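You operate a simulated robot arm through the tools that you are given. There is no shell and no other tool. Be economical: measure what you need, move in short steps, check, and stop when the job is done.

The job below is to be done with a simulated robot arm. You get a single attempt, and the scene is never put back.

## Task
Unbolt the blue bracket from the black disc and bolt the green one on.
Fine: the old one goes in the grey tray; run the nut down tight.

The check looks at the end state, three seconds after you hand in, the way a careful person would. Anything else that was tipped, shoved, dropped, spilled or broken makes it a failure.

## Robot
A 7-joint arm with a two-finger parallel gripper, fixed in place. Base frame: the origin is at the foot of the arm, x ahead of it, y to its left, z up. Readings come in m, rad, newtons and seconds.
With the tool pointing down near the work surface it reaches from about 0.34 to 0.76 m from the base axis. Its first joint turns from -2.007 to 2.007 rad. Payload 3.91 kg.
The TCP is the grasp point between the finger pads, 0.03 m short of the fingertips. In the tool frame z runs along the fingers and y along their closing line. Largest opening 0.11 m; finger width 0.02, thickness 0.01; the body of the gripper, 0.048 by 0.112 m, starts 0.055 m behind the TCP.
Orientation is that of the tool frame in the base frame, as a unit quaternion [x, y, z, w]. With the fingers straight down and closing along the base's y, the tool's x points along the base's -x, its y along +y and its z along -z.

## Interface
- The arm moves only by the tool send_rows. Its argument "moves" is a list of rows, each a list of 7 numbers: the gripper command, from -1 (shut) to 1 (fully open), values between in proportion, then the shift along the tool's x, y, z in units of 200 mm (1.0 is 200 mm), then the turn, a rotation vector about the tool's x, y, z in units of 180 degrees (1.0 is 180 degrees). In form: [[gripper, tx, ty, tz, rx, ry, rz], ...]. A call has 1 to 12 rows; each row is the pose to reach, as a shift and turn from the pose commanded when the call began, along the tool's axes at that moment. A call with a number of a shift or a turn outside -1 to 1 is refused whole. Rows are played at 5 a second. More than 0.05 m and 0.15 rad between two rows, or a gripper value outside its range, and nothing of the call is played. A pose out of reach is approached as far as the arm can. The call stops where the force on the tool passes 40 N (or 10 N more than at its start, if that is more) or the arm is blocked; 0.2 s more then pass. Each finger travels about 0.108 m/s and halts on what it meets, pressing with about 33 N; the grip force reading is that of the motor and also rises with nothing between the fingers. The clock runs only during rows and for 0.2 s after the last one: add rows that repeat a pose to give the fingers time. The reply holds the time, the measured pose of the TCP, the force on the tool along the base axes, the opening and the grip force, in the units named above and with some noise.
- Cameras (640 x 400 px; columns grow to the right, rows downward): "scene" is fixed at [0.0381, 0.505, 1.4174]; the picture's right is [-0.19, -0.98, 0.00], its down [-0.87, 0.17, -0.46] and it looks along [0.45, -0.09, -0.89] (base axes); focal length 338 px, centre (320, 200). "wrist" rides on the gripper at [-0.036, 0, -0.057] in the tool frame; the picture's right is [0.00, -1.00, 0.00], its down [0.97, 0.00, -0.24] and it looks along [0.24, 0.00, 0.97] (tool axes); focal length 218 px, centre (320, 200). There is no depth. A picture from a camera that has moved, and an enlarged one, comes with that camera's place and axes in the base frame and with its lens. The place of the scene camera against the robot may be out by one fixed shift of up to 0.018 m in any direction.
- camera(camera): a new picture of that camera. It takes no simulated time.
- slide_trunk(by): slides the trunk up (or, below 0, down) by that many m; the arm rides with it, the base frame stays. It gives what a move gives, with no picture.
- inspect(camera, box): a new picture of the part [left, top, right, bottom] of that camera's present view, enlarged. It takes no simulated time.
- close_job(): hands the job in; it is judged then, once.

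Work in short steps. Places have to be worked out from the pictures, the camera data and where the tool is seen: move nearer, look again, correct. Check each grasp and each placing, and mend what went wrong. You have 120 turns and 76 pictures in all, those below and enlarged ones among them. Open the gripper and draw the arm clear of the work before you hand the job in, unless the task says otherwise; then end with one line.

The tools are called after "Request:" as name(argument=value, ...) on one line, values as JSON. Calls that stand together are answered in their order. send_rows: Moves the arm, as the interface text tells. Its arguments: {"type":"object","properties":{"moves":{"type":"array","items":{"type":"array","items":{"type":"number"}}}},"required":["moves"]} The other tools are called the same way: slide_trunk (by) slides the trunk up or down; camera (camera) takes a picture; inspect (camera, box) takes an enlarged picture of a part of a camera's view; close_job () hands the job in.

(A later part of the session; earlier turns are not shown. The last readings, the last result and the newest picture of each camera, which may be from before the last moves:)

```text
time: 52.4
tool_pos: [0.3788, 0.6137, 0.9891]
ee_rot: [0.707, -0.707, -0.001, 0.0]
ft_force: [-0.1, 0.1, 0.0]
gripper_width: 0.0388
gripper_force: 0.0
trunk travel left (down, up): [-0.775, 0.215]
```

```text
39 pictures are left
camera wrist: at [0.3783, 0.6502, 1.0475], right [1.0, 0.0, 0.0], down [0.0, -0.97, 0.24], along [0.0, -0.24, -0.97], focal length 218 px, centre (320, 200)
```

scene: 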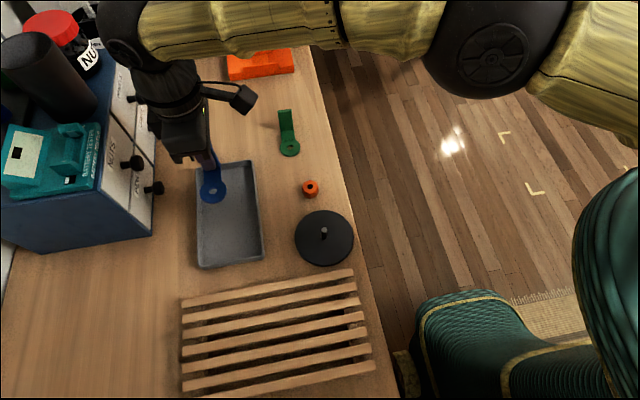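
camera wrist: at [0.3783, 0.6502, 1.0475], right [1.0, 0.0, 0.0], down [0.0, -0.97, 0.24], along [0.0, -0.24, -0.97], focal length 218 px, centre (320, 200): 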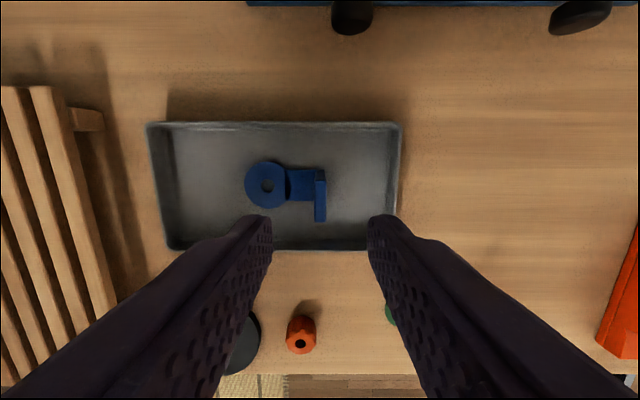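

Blue bracket sits flat in the tray. Now I go above the green bracket.

Request:
send_rows(moves=[[-0.3, 0.1, -0.1, -0.1, 0, 0, 0], [-0.3, 0.25, -0.25, -0.1, 0, 0, 0], [-0.3, 0.4, -0.4, -0.1, 0, 0, 0], [-0.3, 0.55, -0.55, -0.1, 0, 0, 0], [-0.3, 0.62, -0.605, -0.1, 0, 0, 0], [-0.3, 0.62, -0.605, -0.1, 0, 0, 0]])

Request:
camera(camera="wrist")

```text
time: 53.8
tool_pos: [0.503, 0.4919, 1.0102]
ee_rot: [-0.707, 0.707, 0.0, 0.0]
ft_force: [0.3, 0.6, -0.6]
gripper_width: 0.0387
gripper_force: 0.0
trunk travel left (down, up): [-0.775, 0.215]
```

```text
38 pictures are left
camera wrist: at [0.502, 0.5277, 1.0685], right [1.0, 0.0, 0.0], down [0.0, -0.97, 0.24], along [0.0, -0.24, -0.97], focal length 218 px, centre (320, 200)
```

wrist: 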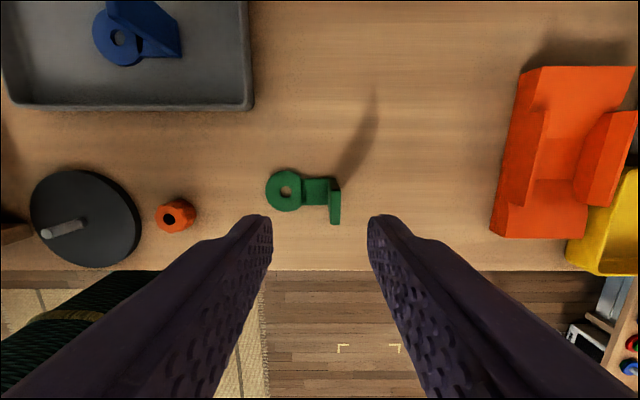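

Request:
inspect(camera="wrist", box=[250, 150, 370, 240])

```text
4.44 times, centred on (310, 195) of wrist
camera zoom: at [0.502, 0.5277, 1.0685], right [1.0, 0.0, 0.0], down [0.0, -0.97, 0.24], along [0.0, -0.24, -0.97], focal length 970 px, centre (364, 222)
```

zoom: 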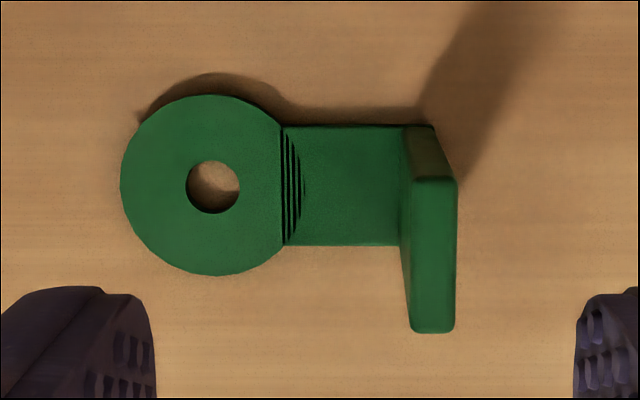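

Green upright ≈ (0.514, 0.482), ring ≈ (0.468, 0.483), aligned with x. I move over the upright and go down part way.

Request:
send_rows(moves=[[-0.3, 0.0475, -0.0625, 0, 0, 0, 0], [-0.3, 0.0475, -0.0625, 0.15, 0, 0, 0], [-0.3, 0.0475, -0.0625, 0.32, 0, 0, 0], [-0.3, 0.0475, -0.0625, 0.32, 0, 0, 0]])

Request:
camera(camera="wrist")

```text
time: 54.8
tool_pos: [0.513, 0.4813, 0.9487]
ee_rot: [0.707, -0.707, 0.0, 0.0]
ft_force: [-0.6, 0.2, -0.3]
gripper_width: 0.0383
gripper_force: 0.1
trunk travel left (down, up): [-0.775, 0.215]
```

```text
36 pictures are left
camera wrist: at [0.5116, 0.5179, 1.0052], right [1.0, 0.0, 0.0], down [0.0, -0.97, 0.24], along [0.0, -0.24, -0.97], focal length 218 px, centre (320, 200)
```

wrist: 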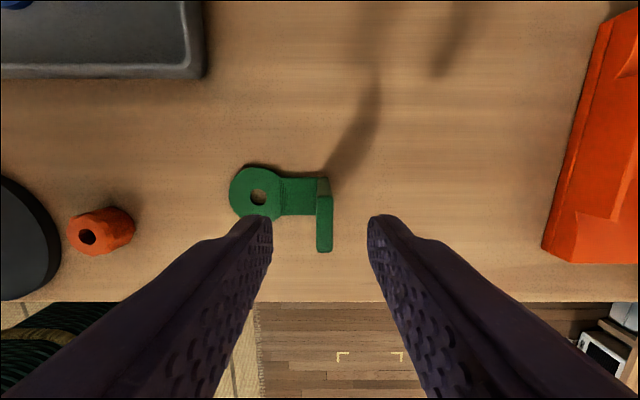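

Nearly centred; small correction, then down and grip.

Request:
send_rows(moves=[[-0.3, -0.0075, -0.008, 0.1, 0, 0, 0], [-0.3, -0.0075, -0.008, 0.2, 0, 0, 0], [-0.3, -0.0075, -0.008, 0.275, 0, 0, 0], [-0.3, -0.0075, -0.008, 0.275, 0, 0, 0], [-1, -0.0075, -0.008, 0.275, 0, 0, 0], [-1, -0.0075, -0.008, 0.275, 0, 0, 0], [-1, -0.0075, -0.008, 0.275, 0, 0, 0]])

Request:
inspect(camera="wrist", box=[160, 120, 420, 300])

```text
time: 56.4
tool_pos: [0.514, 0.4829, 0.893]
ee_rot: [-0.707, 0.708, 0.0, 0.0]
ft_force: [0.6, -0.4, 0.9]
gripper_width: 0.0075
gripper_force: 32.6
trunk travel left (down, up): [-0.775, 0.215]
```

```text
2.22 times, centred on (290, 210) of wrist
camera zoom: at [0.5128, 0.5201, 0.9501], right [1.0, 0.0, 0.0], down [0.0, -0.97, 0.24], along [0.0, -0.24, -0.97], focal length 485 px, centre (387, 178)
```

zoom: 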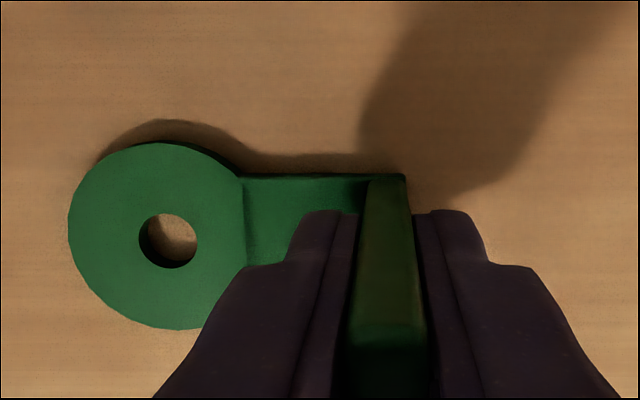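

Gripped at 7.5 mm, hole location in the tool frame matches the blue one. Lift and start carrying.

Request:
send_rows(moves=[[-1, 0, 0, -0.03, 0, 0, 0], [-1, 0, 0, -0.1, 0, 0, 0], [-1, 0, 0, -0.25, 0, 0, 0], [-1, 0, 0, -0.45, 0, 0, 0], [-1, 0, 0, -0.53, 0, 0, 0], [-1, -0.02, 0.2, -0.53, 0, 0, -0.04], [-1, -0.03, 0.4, -0.53, 0, 0, -0.08], [-1, -0.04, 0.6, -0.53, 0, 0, -0.12], [-1, -0.05, 0.75, -0.53, 0, 0, -0.16], [-1, -0.06, 0.85, -0.53, 0, 0, -0.2], [-1, -0.08, 0.95, -0.53, 0, 0, -0.24], [-1, -0.0875, 1.0, -0.53, 0, 0, -0.28]])

Request:
camera(camera="wrist")

```text
time: 59.0
tool_pos: [0.3142, 0.4997, 0.9993]
ee_rot: [0.941, -0.338, -0.001, -0.001]
ft_force: [0.4, -0.5, -1.8]
gripper_width: 0.0076
gripper_force: 33.0
trunk travel left (down, up): [-0.775, 0.215]
```

```text
34 pictures are left
camera wrist: at [0.2849, 0.5231, 1.0568], right [0.64, 0.77, 0.0], down [0.75, -0.62, 0.24], along [0.19, -0.15, -0.97], focal length 218 px, centre (320, 200)
```

wrist: 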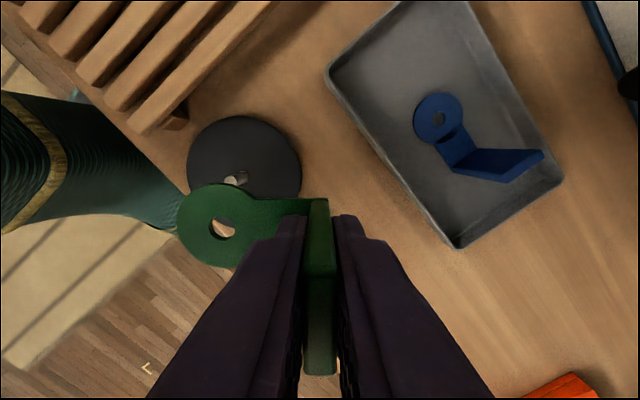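

Now bring the hole over the stud at the same heading as the old bracket, hovering just above the stud top.

Request:
send_rows(moves=[[-1, -0.04, 0.035, 0, 0, 0, -0.042], [-1, -0.08, 0.07, 0, 0, 0, -0.084], [-1, -0.12, 0.105, 0, 0, 0, -0.126], [-1, -0.17, 0.1406, 0, 0, 0, -0.166], [-1, -0.17, 0.1406, 0.1, 0, 0, -0.166], [-1, -0.17, 0.1406, 0.2, 0, 0, -0.166], [-1, -0.17, 0.1406, 0.26, 0, 0, -0.166], [-1, -0.17, 0.1406, 0.26, 0, 0, -0.166]])

Request:
inspect(camera="wrist", box=[120, 120, 360, 290])

Request:
inspect(camera="scene", box=[270, 180, 370, 270])

```text
time: 60.8
tool_pos: [0.2694, 0.4999, 0.9465]
ee_rot: [0.996, -0.085, 0.0, 0.0]
ft_force: [0.0, 0.5, -1.2]
gripper_width: 0.0073
gripper_force: 32.8
trunk travel left (down, up): [-0.775, 0.215]
```

```text
2.35 times, centred on (240, 205) of wrist
camera zoom: at [0.2334, 0.5067, 1.0035], right [0.17, 0.99, 0.0], down [0.96, -0.16, 0.24], along [0.24, -0.04, -0.97], focal length 514 px, centre (508, 188)
```

zoom: 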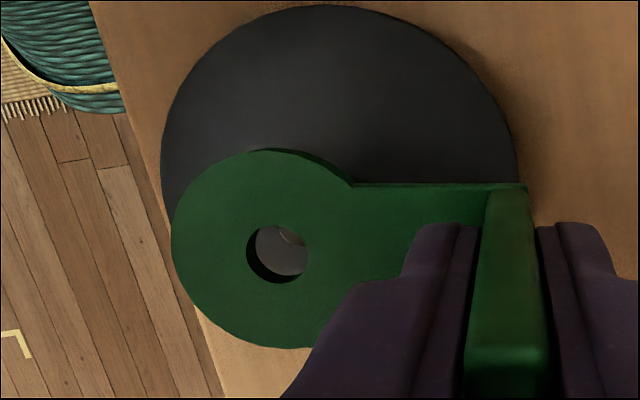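

```text
4.44 times, centred on (320, 225) of scene
camera zoom: at [0.0381, 0.505, 1.4174], right [-0.19, -0.98, 0.0], down [-0.87, 0.17, -0.46], along [0.45, -0.09, -0.89], focal length 1504 px, centre (320, 89)
```

zoom: 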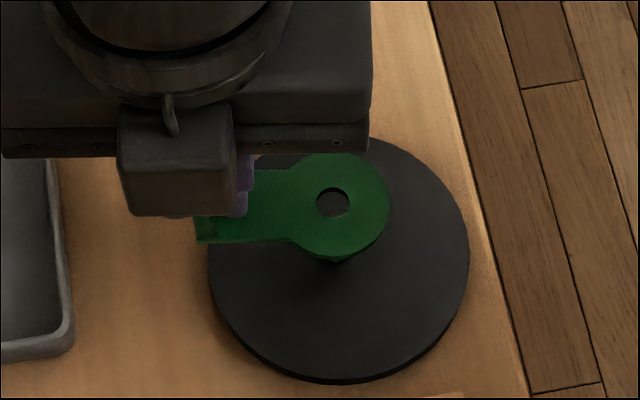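

I zoom into the hole to see where the stud tip lies.

Request:
inspect(camera="wrist", box=[205, 205, 261, 250])

Request:
inspect(camera="scene", box=[305, 205, 345, 245])

```text
8.89 times, centred on (233, 228) of wrist
camera zoom: at [0.2334, 0.5067, 1.0035], right [0.17, 0.99, 0.0], down [0.96, -0.16, 0.24], along [0.24, -0.04, -0.97], focal length 1940 px, centre (1093, -44)
```

zoom: 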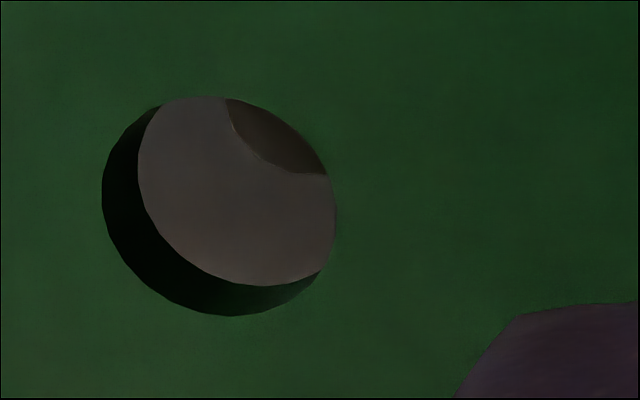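

```text
10.00 times, centred on (325, 225) of scene
camera zoom: at [0.0381, 0.505, 1.4174], right [-0.19, -0.98, 0.0], down [-0.87, 0.17, -0.46], along [0.45, -0.09, -0.89], focal length 3385 px, centre (270, -50)
```

zoom: 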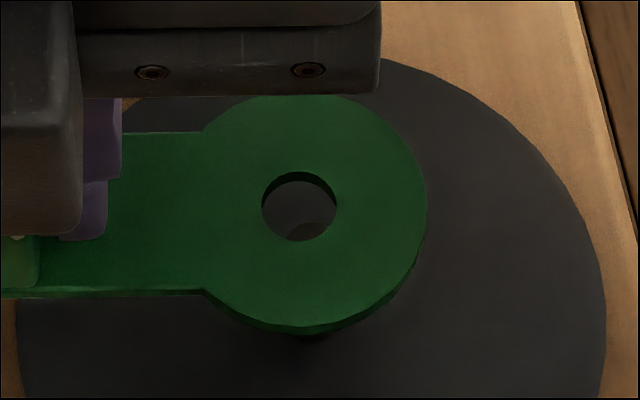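

The stud tip is visible through the hole's upper‑right edge, consistent with my stud estimate. I descend 11 mm (ring just above the stud tip), shifting ~1.5 mm in tool −x, and look again.

Request:
send_rows(moves=[[-1, -0.0075, 0, 0.02, 0, 0, 0], [-1, -0.0075, 0, 0.04, 0, 0, 0], [-1, -0.0075, 0, 0.055, 0, 0, 0], [-1, -0.0075, 0, 0.055, 0, 0, 0]])

Request:
inspect(camera="wrist", box=[205, 205, 261, 250])

Request:
inspect(camera="scene", box=[305, 205, 345, 245])

```text
time: 61.8
tool_pos: [0.2701, 0.5017, 0.9361]
ee_rot: [0.996, -0.084, 0.0, 0.0]
ft_force: [-1.0, -0.4, -1.0]
gripper_width: 0.0075
gripper_force: 32.6
trunk travel left (down, up): [-0.775, 0.215]
```

```text
8.89 times, centred on (233, 228) of wrist
camera zoom: at [0.2324, 0.5075, 0.9929], right [0.17, 0.99, 0.0], down [0.96, -0.16, 0.24], along [0.24, -0.04, -0.97], focal length 1940 px, centre (1093, -44)
```

zoom: 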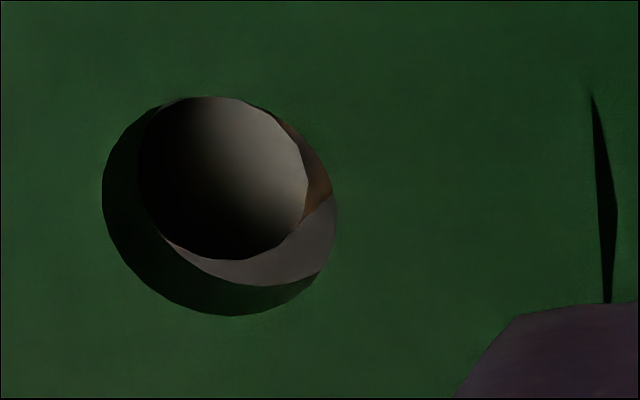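

```text
10.00 times, centred on (325, 225) of scene
camera zoom: at [0.0381, 0.505, 1.4174], right [-0.19, -0.98, 0.0], down [-0.87, 0.17, -0.46], along [0.45, -0.09, -0.89], focal length 3385 px, centre (270, -50)
```

zoom: 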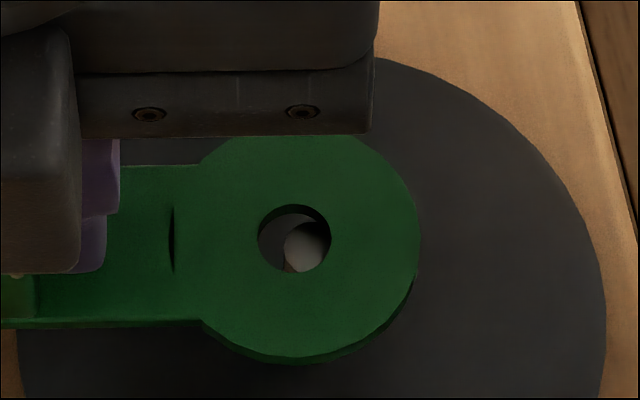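

Both views say the stud is ~3 mm further in tool +y (toward −y) and ~1 mm in tool +x. I correct and re-check at the same height.

Request:
send_rows(moves=[[-1, 0.003, 0.008, 0, 0, 0, 0], [-1, 0.005, 0.015, 0, 0, 0, 0], [-1, 0.005, 0.015, 0, 0, 0, 0]])

Request:
inspect(camera="wrist", box=[205, 205, 261, 250])

Request:
inspect(camera="scene", box=[305, 205, 345, 245])

```text
time: 62.6
tool_pos: [0.2691, 0.4975, 0.9369]
ee_rot: [0.996, -0.085, 0.0, 0.0]
ft_force: [0.4, 0.7, -0.4]
gripper_width: 0.0076
gripper_force: 32.9
trunk travel left (down, up): [-0.775, 0.215]
```

```text
8.89 times, centred on (233, 228) of wrist
camera zoom: at [0.2331, 0.5041, 0.9936], right [0.17, 0.99, 0.0], down [0.96, -0.16, 0.24], along [0.24, -0.04, -0.97], focal length 1940 px, centre (1093, -44)
```

zoom: 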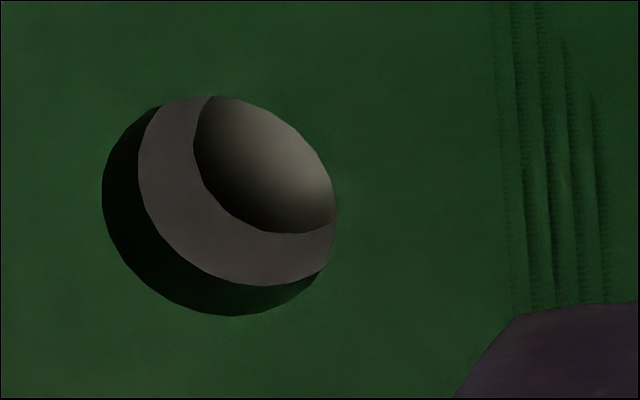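

```text
10.00 times, centred on (325, 225) of scene
camera zoom: at [0.0381, 0.505, 1.4174], right [-0.19, -0.98, 0.0], down [-0.87, 0.17, -0.46], along [0.45, -0.09, -0.89], focal length 3385 px, centre (270, -50)
```

zoom: 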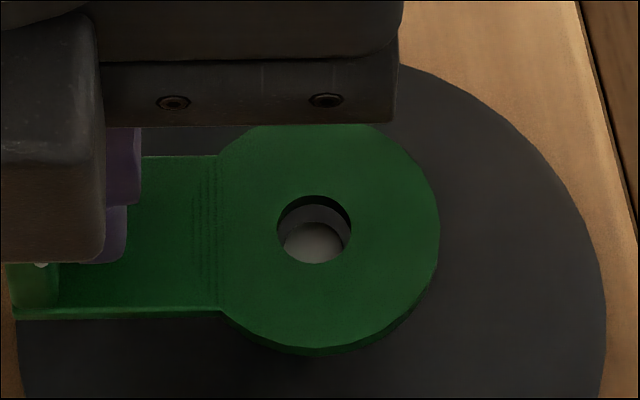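

Both views now agree with alignment within ~0.5 mm. I lower 8 mm slowly and check the force.

Request:
send_rows(moves=[[-1, 0, 0, 0.01, 0, 0, 0], [-1, 0, 0, 0.02, 0, 0, 0], [-1, 0, 0, 0.03, 0, 0, 0], [-1, 0, 0, 0.035, 0, 0, 0], [-1, 0, 0, 0.035, 0, 0, 0]])

Request:
inspect(camera="wrist", box=[205, 205, 261, 250])

```text
time: 63.8
tool_pos: [0.2694, 0.4984, 0.9296]
ee_rot: [0.996, -0.085, 0.0, 0.0]
ft_force: [0.5, -0.2, -1.7]
gripper_width: 0.0072
gripper_force: 33.1
trunk travel left (down, up): [-0.775, 0.215]
```

```text
8.89 times, centred on (233, 228) of wrist
camera zoom: at [0.2328, 0.5045, 0.9863], right [0.17, 0.99, 0.0], down [0.96, -0.16, 0.24], along [0.24, -0.04, -0.97], focal length 1940 px, centre (1093, -44)
```

zoom: 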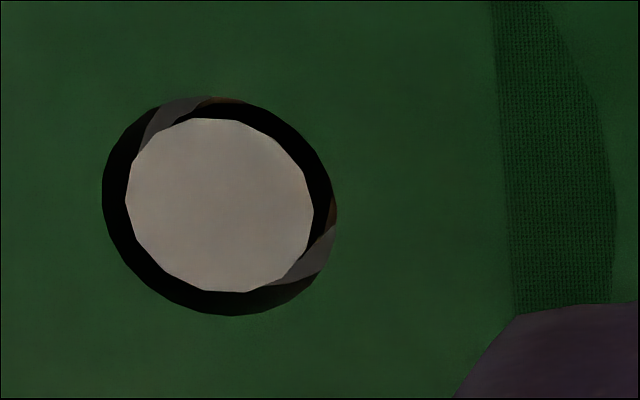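

The stud tip is centred in the hole. Continue down.

Request:
send_rows(moves=[[-1, 0, 0, 0.01, 0, 0, 0], [-1, 0, 0, 0.02, 0, 0, 0], [-1, 0, 0, 0.03, 0, 0, 0], [-1, 0, 0, 0.04, 0, 0, 0], [-1, 0, 0, 0.05, 0, 0, 0], [-1, 0, 0, 0.06, 0, 0, 0], [-1, 0, 0, 0.07, 0, 0, 0], [-1, 0, 0, 0.07, 0, 0, 0]])

Request:
inspect(camera="wrist", box=[160, 150, 320, 270])

```text
time: 65.6
tool_pos: [0.2681, 0.4982, 0.9154]
ee_rot: [0.996, -0.085, 0.0, 0.0]
ft_force: [-0.4, 0.3, -1.5]
gripper_width: 0.0074
gripper_force: 33.0
trunk travel left (down, up): [-0.775, 0.215]
```

```text
3.33 times, centred on (240, 210) of wrist
camera zoom: at [0.2322, 0.5047, 0.9722], right [0.17, 0.99, 0.0], down [0.96, -0.16, 0.24], along [0.24, -0.04, -0.97], focal length 728 px, centre (587, 167)
```

zoom: 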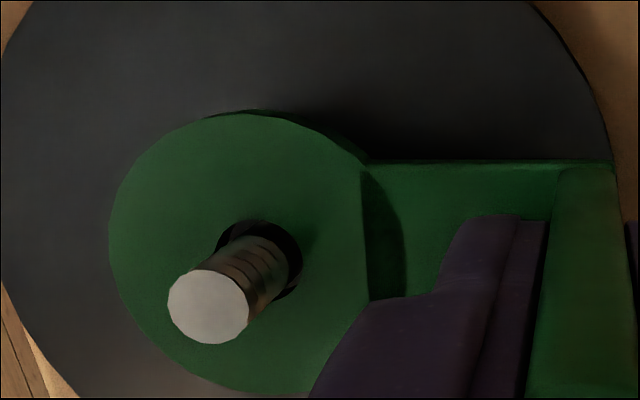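

No contact, the stud is through. I continue to the seat.

Request:
send_rows(moves=[[-1, 0, 0, 0.01, 0, 0, 0], [-1, 0, 0, 0.02, 0, 0, 0], [-1, 0, 0, 0.03, 0, 0, 0], [-1, 0, 0, 0.04, 0, 0, 0], [-1, 0, 0, 0.05, 0, 0, 0], [-1, 0, 0, 0.06, 0, 0, 0], [-1, 0, 0, 0.066, 0, 0, 0], [-1, 0, 0, 0.066, 0, 0, 0]])

Request:
inspect(camera="wrist", box=[130, 120, 330, 290])

```text
time: 67.4
tool_pos: [0.2691, 0.4972, 0.9017]
ee_rot: [0.996, -0.085, 0.0, -0.002]
ft_force: [-0.3, -2.3, 9.6]
gripper_width: 0.0072
gripper_force: 32.6
trunk travel left (down, up): [-0.775, 0.215]
```

```text
2.35 times, centred on (230, 205) of wrist
camera zoom: at [0.2321, 0.5046, 0.9601], right [0.17, 0.99, 0.0], down [0.96, -0.16, 0.24], along [0.24, -0.04, -0.97], focal length 514 px, centre (532, 188)
```

zoom: 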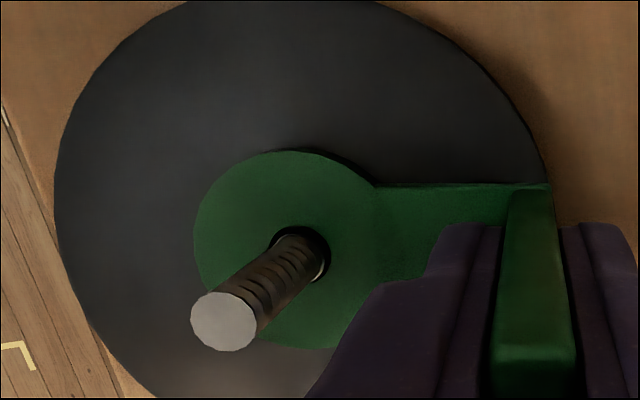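

Seated (10 N at TCP 0.902). Release and lift.

Request:
send_rows(moves=[[-1, 0, 0, -0.005, 0, 0, 0], [-0.35, 0, 0, -0.005, 0, 0, 0], [-0.35, 0, 0, -0.005, 0, 0, 0], [-0.35, 0, 0, -0.1, 0, 0, 0], [-0.35, 0, 0, -0.3, 0, 0, 0], [-0.35, 0, 0, -0.48, 0, 0, 0], [-0.35, 0, 0, -0.48, 0, 0, 0]])

Request:
camera(camera="wrist")

```text
time: 69.0
tool_pos: [0.2694, 0.4968, 0.9977]
ee_rot: [0.996, -0.085, -0.001, 0.001]
ft_force: [0.1, -0.9, -0.1]
gripper_width: 0.0358
gripper_force: 0.0
trunk travel left (down, up): [-0.775, 0.215]
```

```text
22 pictures are left
camera wrist: at [0.2329, 0.5037, 1.0551], right [0.17, 0.99, 0.0], down [0.96, -0.16, 0.24], along [0.24, -0.04, -0.97], focal length 218 px, centre (320, 200)
```

wrist: 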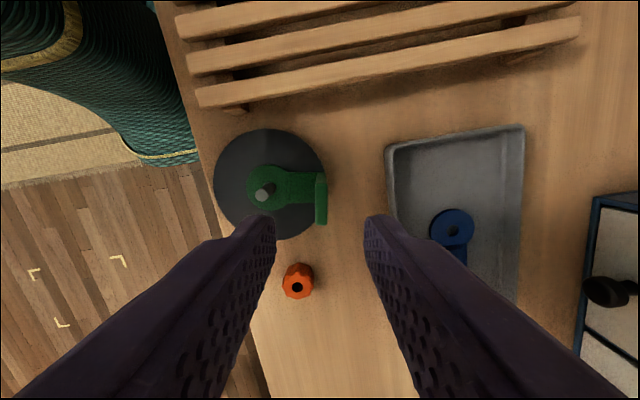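

Green bracket sits on the disc. Now fetch the nut at (0.3595, 0.46): move over it, winding the wrist counter‑clockwise so tightening has a full clockwise range.

Request:
send_rows(moves=[[0, 0.04, 0.01, 0, 0, 0, -0.046], [0, 0.08, 0.02, 0, 0, 0, -0.092], [0, 0.12, 0.03, 0, 0, 0, -0.138], [0, 0.16, 0.04, 0, 0, 0, -0.184], [0, 0.2, 0.05, 0, 0, 0, -0.23], [0, 0.24, 0.06, 0, 0, 0, -0.276], [0, 0.28, 0.07, 0, 0, 0, -0.322], [0, 0.32, 0.08, 0, 0, 0, -0.368], [0, 0.36, 0.09, 0, 0, 0, -0.414], [0, 0.4, 0.1, 0, 0, 0, -0.46], [0, 0.44, 0.107, 0, 0, 0, -0.506], [0, 0.475, 0.107, 0, 0, 0, -0.552]])

Request:
send_rows(moves=[[0, 0, 0, 0, 0, 0, -0.036], [0, 0, 0, 0.15, 0, 0, -0.036], [0, 0, 0, 0.3, 0, 0, -0.036], [0, 0, 0, 0.35, 0, 0, -0.036], [0, 0, 0, 0.35, 0, 0, -0.036]])

Request:
camera(camera="wrist")

```text
time: 71.6
tool_pos: [0.3607, 0.4597, 0.9985]
ee_rot: [0.709, 0.705, 0.0, 0.0]
ft_force: [0.7, 0.9, 0.2]
gripper_width: 0.0552
gripper_force: 0.0
trunk travel left (down, up): [-0.775, 0.215]
```

```text
time: 72.8
tool_pos: [0.3611, 0.4599, 0.9279]
ee_rot: [0.668, 0.744, -0.001, 0.0]
ft_force: [0.7, -0.3, 0.4]
gripper_width: 0.0549
gripper_force: 0.0
trunk travel left (down, up): [-0.775, 0.215]
```

```text
21 pictures are left
camera wrist: at [0.3628, 0.4239, 0.9851], right [-0.99, -0.11, 0.0], down [-0.1, 0.97, 0.24], along [-0.03, 0.24, -0.97], focal length 218 px, centre (320, 200)
```

wrist: 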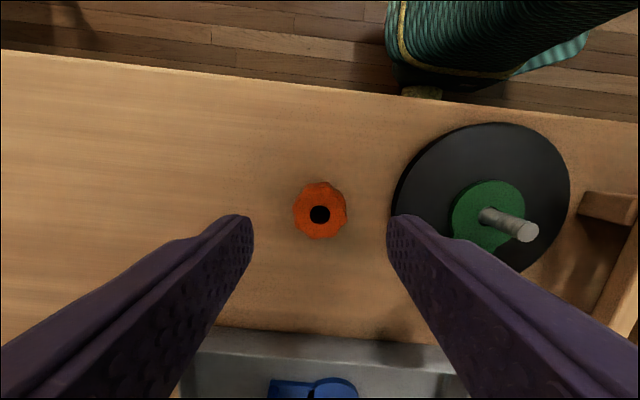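

Nut is centred. Descend with a narrower opening and grip it.

Request:
send_rows(moves=[[-0.18, 0, 0, 0.08, 0, 0, 0], [-0.18, 0, 0, 0.16, 0, 0, 0], [-0.18, 0, 0, 0.221, 0, 0, 0], [-0.18, 0, 0, 0.221, 0, 0, 0], [-1, 0, 0, 0.221, 0, 0, 0], [-1, 0, 0, 0.221, 0, 0, 0], [-1, 0, 0, 0.221, 0, 0, 0]])

```text
time: 74.4
tool_pos: [0.3602, 0.4597, 0.8848]
ee_rot: [0.669, 0.744, 0.001, -0.001]
ft_force: [0.9, 0.1, -0.1]
gripper_width: 0.0269
gripper_force: 32.9
trunk travel left (down, up): [-0.775, 0.215]
```

Nut held. Lift and carry it back over the stud.

Request:
send_rows(moves=[[-1, 0, 0, -0.1, 0, 0, 0], [-1, 0, 0, -0.25, 0, 0, 0], [-1, 0, 0, -0.33, 0, 0, 0], [-1, 0.005, -0.15, -0.33, 0, 0, 0], [-1, 0.01, -0.3, -0.33, 0, 0, 0], [-1, 0.019, -0.43, -0.33, 0, 0, 0], [-1, 0.019, -0.486, -0.33, 0, 0, 0], [-1, 0.019, -0.486, -0.21, 0, 0, 0], [-1, 0.019, -0.486, -0.21, 0, 0, 0]])

Request:
inspect(camera="wrist", box=[240, 160, 400, 300])

Request:
inspect(camera="scene", box=[290, 190, 360, 250])

```text
time: 76.4
tool_pos: [0.2619, 0.4564, 0.9259]
ee_rot: [0.669, 0.744, 0.0, 0.0]
ft_force: [-0.1, 0.2, -0.8]
gripper_width: 0.027
gripper_force: 33.0
trunk travel left (down, up): [-0.775, 0.215]
```

```text
2.86 times, centred on (320, 230) of wrist
camera zoom: at [0.2649, 0.4192, 0.9829], right [-0.99, -0.11, 0.0], down [-0.1, 0.97, 0.24], along [-0.03, 0.24, -0.97], focal length 624 px, centre (320, 114)
```

zoom: 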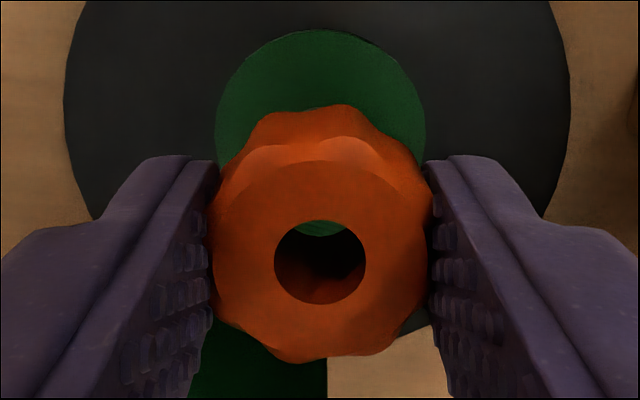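

```text
6.67 times, centred on (325, 220) of scene
camera zoom: at [0.0381, 0.505, 1.4174], right [-0.19, -0.98, 0.0], down [-0.87, 0.17, -0.46], along [0.45, -0.09, -0.89], focal length 2257 px, centre (287, 67)
```

zoom: 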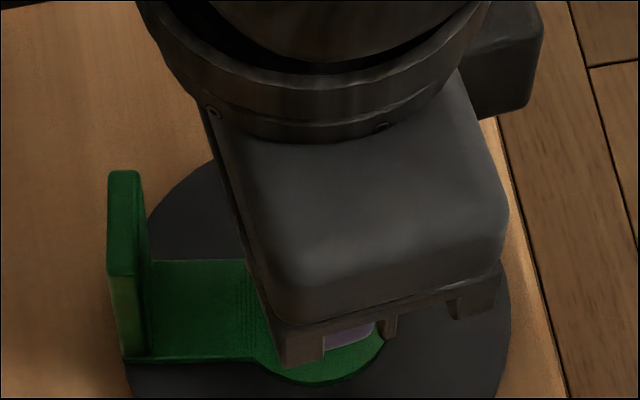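

The reading and view show the tool ~3 mm too far in +y and 1 mm short in x. I correct, then look again.

Request:
send_rows(moves=[[-1, -0.015, 0.005, 0, 0, 0, 0], [-1, -0.015, 0.005, 0, 0, 0, 0], [-1, -0.015, 0.005, 0, 0, 0, 0]])

Request:
inspect(camera="wrist", box=[280, 200, 360, 270])

```text
time: 77.2
tool_pos: [0.2636, 0.4507, 0.9248]
ee_rot: [0.669, 0.743, 0.001, -0.001]
ft_force: [0.3, -0.3, 0.7]
gripper_width: 0.0274
gripper_force: 33.3
trunk travel left (down, up): [-0.775, 0.215]
```

```text
5.71 times, centred on (320, 235) of wrist
camera zoom: at [0.2663, 0.4165, 0.9827], right [-0.99, -0.11, 0.0], down [-0.1, 0.97, 0.24], along [-0.03, 0.24, -0.97], focal length 1247 px, centre (320, 0)
```

zoom: 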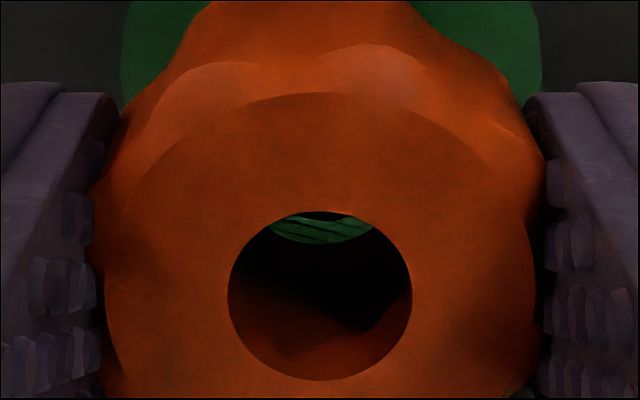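

Aligned with the lift‑off pose. The nut came free only ~4 mm up, so it should slide down the stud; I lower 16 mm and check force.

Request:
send_rows(moves=[[-1, 0, 0, 0.01, 0, 0, 0], [-1, 0, 0, 0.02, 0, 0, 0], [-1, 0, 0, 0.03, 0, 0, 0], [-1, 0, 0, 0.04, 0, 0, 0], [-1, 0, 0, 0.05, 0, 0, 0], [-1, 0, 0, 0.06, 0, 0, 0], [-1, 0, 0, 0.07, 0, 0, 0], [-1, 0, 0, 0.08, 0, 0, 0], [-1, 0, 0, 0.08, 0, 0, 0]])

Request:
inspect(camera="wrist", box=[240, 160, 400, 300])

```text
time: 79.2
tool_pos: [0.2634, 0.4519, 0.9092]
ee_rot: [0.669, 0.744, 0.0, 0.001]
ft_force: [-0.5, -0.2, -1.0]
gripper_width: 0.0269
gripper_force: 33.2
trunk travel left (down, up): [-0.775, 0.215]
```

```text
2.86 times, centred on (320, 230) of wrist
camera zoom: at [0.2659, 0.4165, 0.967], right [-0.99, -0.11, 0.0], down [-0.1, 0.97, 0.24], along [-0.03, 0.24, -0.97], focal length 624 px, centre (320, 114)
```

zoom: 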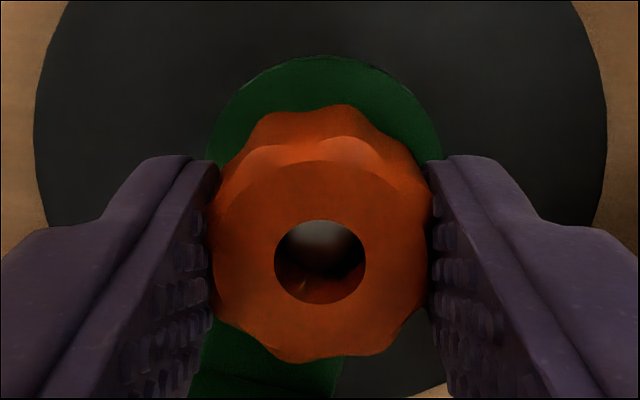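

The stud is inside the nut. Continue down in 1 mm steps to contact.

Request:
send_rows(moves=[[-1, 0, 0, 0.005, 0, 0, 0], [-1, 0, 0, 0.01, 0, 0, 0], [-1, 0, 0, 0.015, 0, 0, 0], [-1, 0, 0, 0.02, 0, 0, 0], [-1, 0, 0, 0.025, 0, 0, 0], [-1, 0, 0, 0.03, 0, 0, 0], [-1, 0, 0, 0.03, 0, 0, 0]])

```text
time: 80.8
tool_pos: [0.2643, 0.452, 0.9049]
ee_rot: [0.668, 0.744, 0.0, 0.0]
ft_force: [-0.3, 0.6, -0.5]
gripper_width: 0.027
gripper_force: 33.1
trunk travel left (down, up): [-0.775, 0.215]
```

Request:
send_rows(moves=[[-1, 0, 0, 0.005, 0, 0, 0], [-1, 0, 0, 0.01, 0, 0, 0], [-1, 0, 0, 0.013, 0, 0, 0], [-1, 0, 0, 0.013, 0, 0, 0]])

```text
time: 81.8
tool_pos: [0.2641, 0.4524, 0.902]
ee_rot: [0.668, 0.745, 0.001, -0.001]
ft_force: [-4.1, 8.5, 5.7]
gripper_width: 0.0271
gripper_force: 33.4
trunk travel left (down, up): [-0.775, 0.215]
```

Contact at TCP 0.902 as predicted (thread start). I begin turning clockwise with a slight downward follow.

Request:
send_rows(moves=[[-1, 0, 0, 0, 0, 0, 0.047], [-1, 0, 0, 0, 0, 0, 0.094], [-1, 0, 0, 0.001, 0, 0, 0.141], [-1, 0, 0, 0.001, 0, 0, 0.188], [-1, 0, 0, 0.001, 0, 0, 0.235], [-1, 0, 0, 0.002, 0, 0, 0.282], [-1, 0, 0, 0.002, 0, 0, 0.329], [-1, 0, 0, 0.002, 0, 0, 0.376], [-1, 0, 0, 0.003, 0, 0, 0.423], [-1, 0, 0, 0.003, 0, 0, 0.47], [-1, 0, 0, 0.003, 0, 0, 0.517], [-1, 0, 0, 0.003, 0, 0, 0.564]])

Request:
send_rows(moves=[[-1, 0, 0, 0, 0, 0, 0.047], [-1, 0, 0, 0, 0, 0, 0.094], [-1, 0, 0, 0.001, 0, 0, 0.141], [-1, 0, 0, 0.001, 0, 0, 0.188], [-1, 0, 0, 0.001, 0, 0, 0.235], [-1, 0, 0, 0.002, 0, 0, 0.282], [-1, 0, 0, 0.002, 0, 0, 0.329], [-1, 0, 0, 0.002, 0, 0, 0.376], [-1, 0, 0, 0.003, 0, 0, 0.423], [-1, 0, 0, 0.003, 0, 0, 0.47], [-1, 0, 0, 0.003, 0, 0, 0.517], [-1, 0, 0, 0.003, 0, 0, 0.564]])

Request:
inspect(camera="wrist", box=[200, 100, 440, 300])

```text
time: 84.4
tool_pos: [0.2637, 0.4514, 0.901]
ee_rot: [0.999, -0.048, 0.001, -0.001]
ft_force: [-1.1, 14.0, 15.0]
gripper_width: 0.0271
gripper_force: 33.6
trunk travel left (down, up): [-0.775, 0.215]
```

```text
time: 87.0
tool_pos: [0.2639, 0.4506, 0.9004]
ee_rot: [-0.594, 0.805, 0.0, 0.0]
ft_force: [-5.4, 11.6, 11.1]
gripper_width: 0.0271
gripper_force: 33.0
trunk travel left (down, up): [-0.775, 0.215]
```

```text
2.00 times, centred on (320, 200) of wrist
camera zoom: at [0.2724, 0.4864, 0.9569], right [0.96, -0.29, 0.0], down [-0.29, -0.93, 0.24], along [-0.07, -0.23, -0.97], focal length 436 px, centre (320, 200)
```

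zoom: 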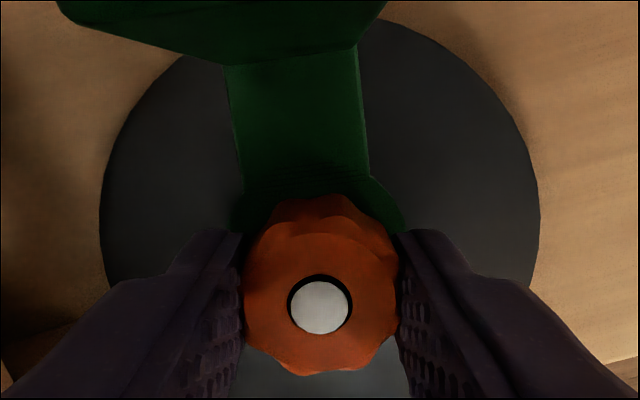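

Nut is threading down. Slight y correction and continue clockwise.

Request:
send_rows(moves=[[-1, -0.004, 0.001, 0, 0, 0, 0.047], [-1, -0.005, 0.0015, 0, 0, 0, 0.094], [-1, -0.005, 0.0015, 0.001, 0, 0, 0.141], [-1, -0.005, 0.0015, 0.001, 0, 0, 0.188], [-1, -0.005, 0.0015, 0.001, 0, 0, 0.235], [-1, -0.005, 0.0015, 0.002, 0, 0, 0.282], [-1, -0.005, 0.0015, 0.002, 0, 0, 0.329], [-1, -0.005, 0.0015, 0.002, 0, 0, 0.376], [-1, -0.005, 0.0015, 0.003, 0, 0, 0.423], [-1, -0.005, 0.0015, 0.003, 0, 0, 0.47], [-1, -0.005, 0.0015, 0.003, 0, 0, 0.517], [-1, -0.005, 0.0015, 0.003, 0, 0, 0.564]])

Request:
send_rows(moves=[[-1, 0, 0, 0, 0, 0, 0.047], [-1, 0, 0, 0, 0, 0, 0.094], [-1, 0, 0, 0.001, 0, 0, 0.141], [-1, 0, 0, 0.001, 0, 0, 0.188], [-1, 0, 0, 0.001, 0, 0, 0.235], [-1, 0, 0, 0.002, 0, 0, 0.282], [-1, 0, 0, 0.002, 0, 0, 0.329], [-1, 0, 0, 0.002, 0, 0, 0.376], [-1, 0, 0, 0.003, 0, 0, 0.423], [-1, 0, 0, 0.003, 0, 0, 0.47], [-1, 0, 0, 0.003, 0, 0, 0.5]])

Request:
inspect(camera="wrist", box=[200, 100, 440, 300])

```text
time: 89.6
tool_pos: [0.2626, 0.4518, 0.8988]
ee_rot: [0.247, 0.969, 0.0, 0.0]
ft_force: [-10.9, -0.1, -0.1]
gripper_width: 0.0273
gripper_force: 33.0
trunk travel left (down, up): [-0.775, 0.215]
```

```text
time: 92.0
tool_pos: [0.2639, 0.454, 0.8992]
ee_rot: [0.86, 0.51, 0.001, 0.0]
ft_force: [-6.6, 1.3, 1.0]
gripper_width: 0.0273
gripper_force: 33.0
trunk travel left (down, up): [-0.775, 0.215]
```

```text
2.00 times, centred on (320, 200) of wrist
camera zoom: at [0.245, 0.4213, 0.9563], right [-0.88, 0.48, 0.0], down [0.46, 0.85, 0.24], along [0.12, 0.21, -0.97], focal length 436 px, centre (320, 200)
```

zoom: 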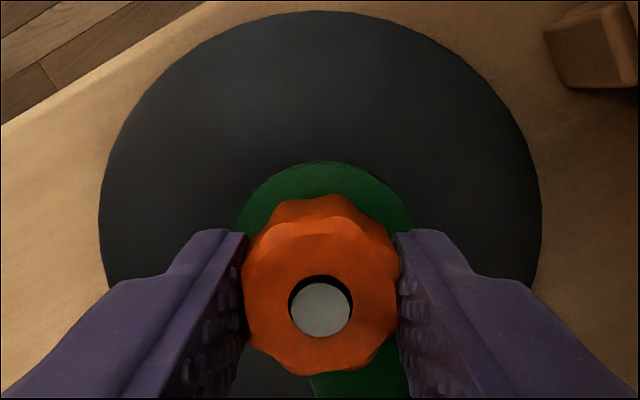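

~395° done. I keep turning clockwise and watch for the torque rise at the seat.

Request:
send_rows(moves=[[-1, 0, 0, 0, 0, 0, 0.047], [-1, 0, 0, 0, 0, 0, 0.094], [-1, 0, 0, 0.001, 0, 0, 0.141], [-1, 0, 0, 0.001, 0, 0, 0.188], [-1, 0, 0, 0.001, 0, 0, 0.235], [-1, 0, 0, 0.002, 0, 0, 0.282], [-1, 0, 0, 0.002, 0, 0, 0.329], [-1, 0, 0, 0.002, 0, 0, 0.376], [-1, 0, 0, 0.003, 0, 0, 0.423], [-1, 0, 0, 0.003, 0, 0, 0.47], [-1, 0, 0, 0.003, 0, 0, 0.517], [-1, 0, 0, 0.003, 0, 0, 0.564]])

```text
time: 93.6
tool_pos: [0.2541, 0.4486, 0.9028]
ee_rot: [0.994, 0.106, 0.006, -0.019]
ft_force: [10.0, 8.1, -14.2]
gripper_width: 0.0275
gripper_force: 32.7
out of reach, approached as far as the arm can: row 6, 7
trunk travel left (down, up): [-0.775, 0.215]
stopped in row 7: the force on the tool passed its limit (the readings are from after the stop); the commanded pose is now the measured one
```

The wrist limit was reached and the tool drifted slightly; I release immediately and inspect.

Request:
send_rows(moves=[[-0.2, 0, 0, 0, 0, 0, 0], [0, 0, 0, 0, 0, 0, 0], [0, 0, 0, 0, 0, 0, 0]])

Request:
camera(camera="wrist")

```text
time: 94.4
tool_pos: [0.2523, 0.4481, 0.9025]
ee_rot: [0.994, 0.107, 0.004, -0.019]
ft_force: [-0.2, 0.5, 1.1]
gripper_width: 0.055
gripper_force: 0.2
trunk travel left (down, up): [-0.775, 0.215]
```

```text
14 pictures are left
camera wrist: at [0.2151, 0.4386, 0.9603], right [-0.21, 0.98, 0.04], down [0.95, 0.2, 0.25], along [0.24, 0.09, -0.97], focal length 218 px, centre (320, 200)
```

wrist: 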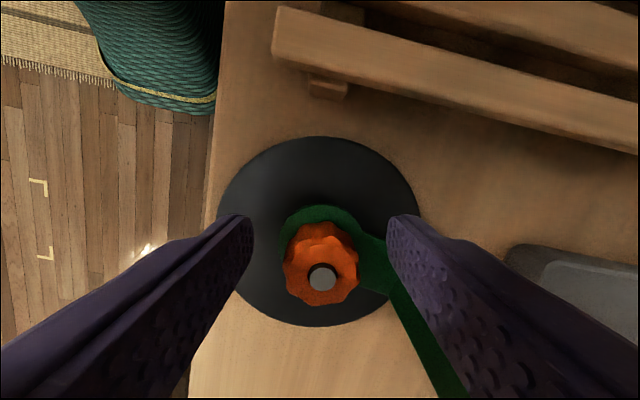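

Nut undisturbed. I lift clear, straighten the slight tilt and recentre.

Request:
send_rows(moves=[[0, 0, 0, -0.05, 0, 0, 0], [0, 0, 0, -0.12, -0.006, -0.002, 0], [0, 0.02, -0.005, -0.16, -0.0118, -0.0038, 0], [0, 0.058, -0.01, -0.16, -0.0118, -0.0038, 0], [0, 0.058, -0.01, -0.16, -0.0118, -0.0038, 0]])

Request:
send_rows(moves=[[0, 0, 0, 0, 0, 0, -0.047], [0, 0, 0, 0, 0, 0, -0.094], [0, 0, 0, 0, 0, 0, -0.141], [0, 0, 0, 0, 0, 0, -0.188], [0, 0, 0, 0, 0, 0, -0.235], [0, 0, 0, 0, 0, 0, -0.282], [0, 0, 0, 0, 0, 0, -0.329], [0, 0, 0, 0, 0, 0, -0.376], [0, 0, 0, 0, 0, 0, -0.423], [0, 0, 0, 0, 0, 0, -0.47], [0, 0, 0, 0, 0, 0, -0.517], [0, 0, 0, 0, 0, 0, -0.564]])

Request:
send_rows(moves=[[0, 0, 0, 0, 0, 0, -0.047], [0, 0, 0, 0, 0, 0, -0.094], [0, 0, 0, 0, 0, 0, -0.141], [0, 0, 0, 0, 0, 0, -0.188], [0, 0, 0, 0, 0, 0, -0.235], [0, 0, 0, 0, 0, 0, -0.282], [0, 0, 0, 0, 0, 0, -0.329], [0, 0, 0, 0, 0, 0, -0.376], [0, 0, 0, 0, 0, 0, -0.423], [0, 0, 0, 0, 0, 0, -0.47], [0, 0, 0, 0, 0, 0, -0.517], [0, 0, 0, 0, 0, 0, -0.564]])

```text
time: 95.6
tool_pos: [0.2643, 0.4342, 0.9396]
ee_rot: [0.995, 0.104, 0.006, 0.002]
ft_force: [-0.5, 0.1, -0.3]
gripper_width: 0.0551
gripper_force: 0.0
out of reach, approached as far as the arm can: row 2, 3, 4, 5
trunk travel left (down, up): [-0.775, 0.215]
```

```text
time: 98.2
tool_pos: [0.2508, 0.4423, 0.9415]
ee_rot: [0.545, 0.838, 0.0, 0.001]
ft_force: [0.1, 0.5, 0.5]
gripper_width: 0.0547
gripper_force: 0.1
trunk travel left (down, up): [-0.775, 0.215]
```

```text
time: 100.8
tool_pos: [0.2501, 0.4424, 0.941]
ee_rot: [-0.304, 0.953, 0.0, 0.0]
ft_force: [0.0, -1.0, 0.7]
gripper_width: 0.0548
gripper_force: 0.1
trunk travel left (down, up): [-0.775, 0.215]
```

Now recentre over the stud and turn to match the nut's lobes (≈282°).

Request:
send_rows(moves=[[0, -0.04, 0.002, 0, 0, 0, -0.046], [0, -0.081, 0.0045, 0, 0, 0, -0.092], [0, -0.081, 0.0045, 0, 0, 0, -0.138], [0, -0.081, 0.0045, 0, 0, 0, -0.184], [0, -0.081, 0.0045, 0, 0, 0, -0.23], [0, -0.081, 0.0045, 0, 0, 0, -0.276], [0, -0.081, 0.0045, 0, 0, 0, -0.322], [0, -0.081, 0.0045, 0, 0, 0, -0.371], [0, -0.081, 0.0045, 0, 0, 0, -0.371]])

Request:
camera(camera="wrist")

```text
refused: row 8 steps farther than a row can; nothing moved
```

```text
13 pictures are left
camera wrist: at [0.2785, 0.464, 0.9982], right [0.58, -0.81, 0.0], down [-0.79, -0.56, 0.24], along [-0.2, -0.14, -0.97], focal length 218 px, centre (320, 200)
```

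wrist: 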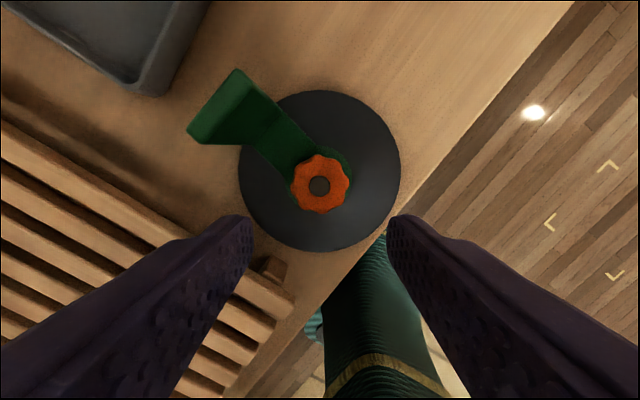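

Refused for step size; resend with smaller steps.

Request:
send_rows(moves=[[0, -0.04, 0.002, 0, 0, 0, -0.045], [0, -0.081, 0.0045, 0, 0, 0, -0.09], [0, -0.081, 0.0045, 0, 0, 0, -0.135], [0, -0.081, 0.0045, 0, 0, 0, -0.18], [0, -0.081, 0.0045, 0, 0, 0, -0.225], [0, -0.081, 0.0045, 0, 0, 0, -0.27], [0, -0.081, 0.0045, 0, 0, 0, -0.315], [0, -0.081, 0.0045, 0, 0, 0, -0.35], [0, -0.081, 0.0045, 0, 0, 0, -0.371], [0, -0.081, 0.0045, 0, 0, 0, -0.371]])

Request:
camera(camera="wrist")

```text
time: 103.0
tool_pos: [0.2631, 0.4525, 0.9408]
ee_rot: [0.779, -0.628, 0.0, 0.0]
ft_force: [0.6, -0.8, 0.0]
gripper_width: 0.0549
gripper_force: 0.0
trunk travel left (down, up): [-0.775, 0.215]
```

```text
12 pictures are left
camera wrist: at [0.2546, 0.4885, 0.9974], right [0.98, 0.21, 0.0], down [0.2, -0.95, 0.24], along [0.05, -0.23, -0.97], focal length 218 px, centre (320, 200)
```

wrist: 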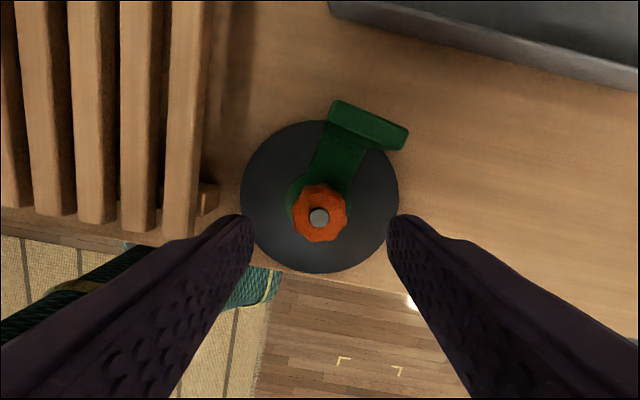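

Centred. Descend, grip, and turn clockwise.

Request:
send_rows(moves=[[0, 0, 0, 0.1, 0, 0, 0], [0, 0, 0, 0.2, 0, 0, 0], [0, 0, 0, 0.2165, 0, 0, 0], [0, 0, 0, 0.2165, 0, 0, 0], [-1, 0, 0, 0.2165, 0, 0, 0], [-1, 0, 0, 0.2165, 0, 0, 0], [-1, 0, 0, 0.2165, 0, 0, 0]])

Request:
send_rows(moves=[[-1, 0, 0, 0, 0, 0, 0.047], [-1, 0, 0, 0, 0, 0, 0.094], [-1, 0, 0, 0.001, 0, 0, 0.141], [-1, 0, 0, 0.001, 0, 0, 0.188], [-1, 0, 0, 0.001, 0, 0, 0.235], [-1, 0, 0, 0.002, 0, 0, 0.282], [-1, 0, 0, 0.002, 0, 0, 0.329], [-1, 0, 0, 0.002, 0, 0, 0.376], [-1, 0, 0, 0.003, 0, 0, 0.423], [-1, 0, 0, 0.003, 0, 0, 0.47]])

Request:
inspect(camera="wrist", box=[200, 100, 440, 300])

```text
time: 104.6
tool_pos: [0.2623, 0.4526, 0.8975]
ee_rot: [0.778, -0.628, 0.0, 0.002]
ft_force: [-9.1, -2.9, 0.7]
gripper_width: 0.0309
gripper_force: 33.2
trunk travel left (down, up): [-0.775, 0.215]
```

```text
time: 106.8
tool_pos: [0.2648, 0.4533, 0.8963]
ee_rot: [-0.15, 0.989, 0.001, 0.0]
ft_force: [7.9, -0.7, 0.0]
gripper_width: 0.0311
gripper_force: 32.9
trunk travel left (down, up): [-0.775, 0.215]
```

```text
2.00 times, centred on (320, 200) of wrist
camera zoom: at [0.2976, 0.4637, 0.9534], right [0.3, -0.95, 0.0], down [-0.93, -0.29, 0.24], along [-0.23, -0.07, -0.97], focal length 436 px, centre (320, 200)
```

zoom: 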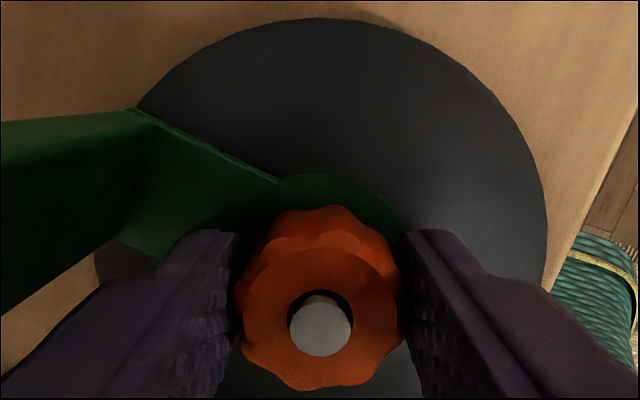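

Nut turns with the grip. Continue another 100° clockwise.

Request:
send_rows(moves=[[-1, 0, 0, 0, 0, 0, 0.047], [-1, 0, 0, 0, 0, 0, 0.094], [-1, 0, 0, 0.001, 0, 0, 0.141], [-1, 0, 0, 0.001, 0, 0, 0.188], [-1, 0, 0, 0.001, 0, 0, 0.235], [-1, 0, 0, 0.002, 0, 0, 0.282], [-1, 0, 0, 0.002, 0, 0, 0.329], [-1, 0, 0, 0.002, 0, 0, 0.376], [-1, 0, 0, 0.003, 0, 0, 0.423], [-1, 0, 0, 0.003, 0, 0, 0.47], [-1, 0, 0, 0.003, 0, 0, 0.517], [-1, 0, 0, 0.003, 0, 0, 0.564]])

Request:
inspect(camera="wrist", box=[200, 100, 440, 300])

```text
time: 109.4
tool_pos: [0.2628, 0.4522, 0.8954]
ee_rot: [0.67, 0.742, 0.001, 0.001]
ft_force: [-3.6, -1.4, 2.3]
gripper_width: 0.027
gripper_force: 32.6
trunk travel left (down, up): [-0.775, 0.215]
```

```text
2.00 times, centred on (320, 200) of wrist
camera zoom: at [0.2656, 0.4171, 0.9532], right [-0.99, -0.1, 0.0], down [-0.1, 0.97, 0.24], along [-0.02, 0.24, -0.97], focal length 436 px, centre (320, 200)
```

zoom: 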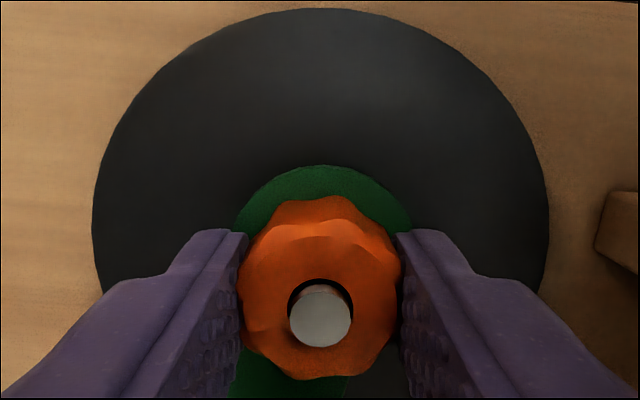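

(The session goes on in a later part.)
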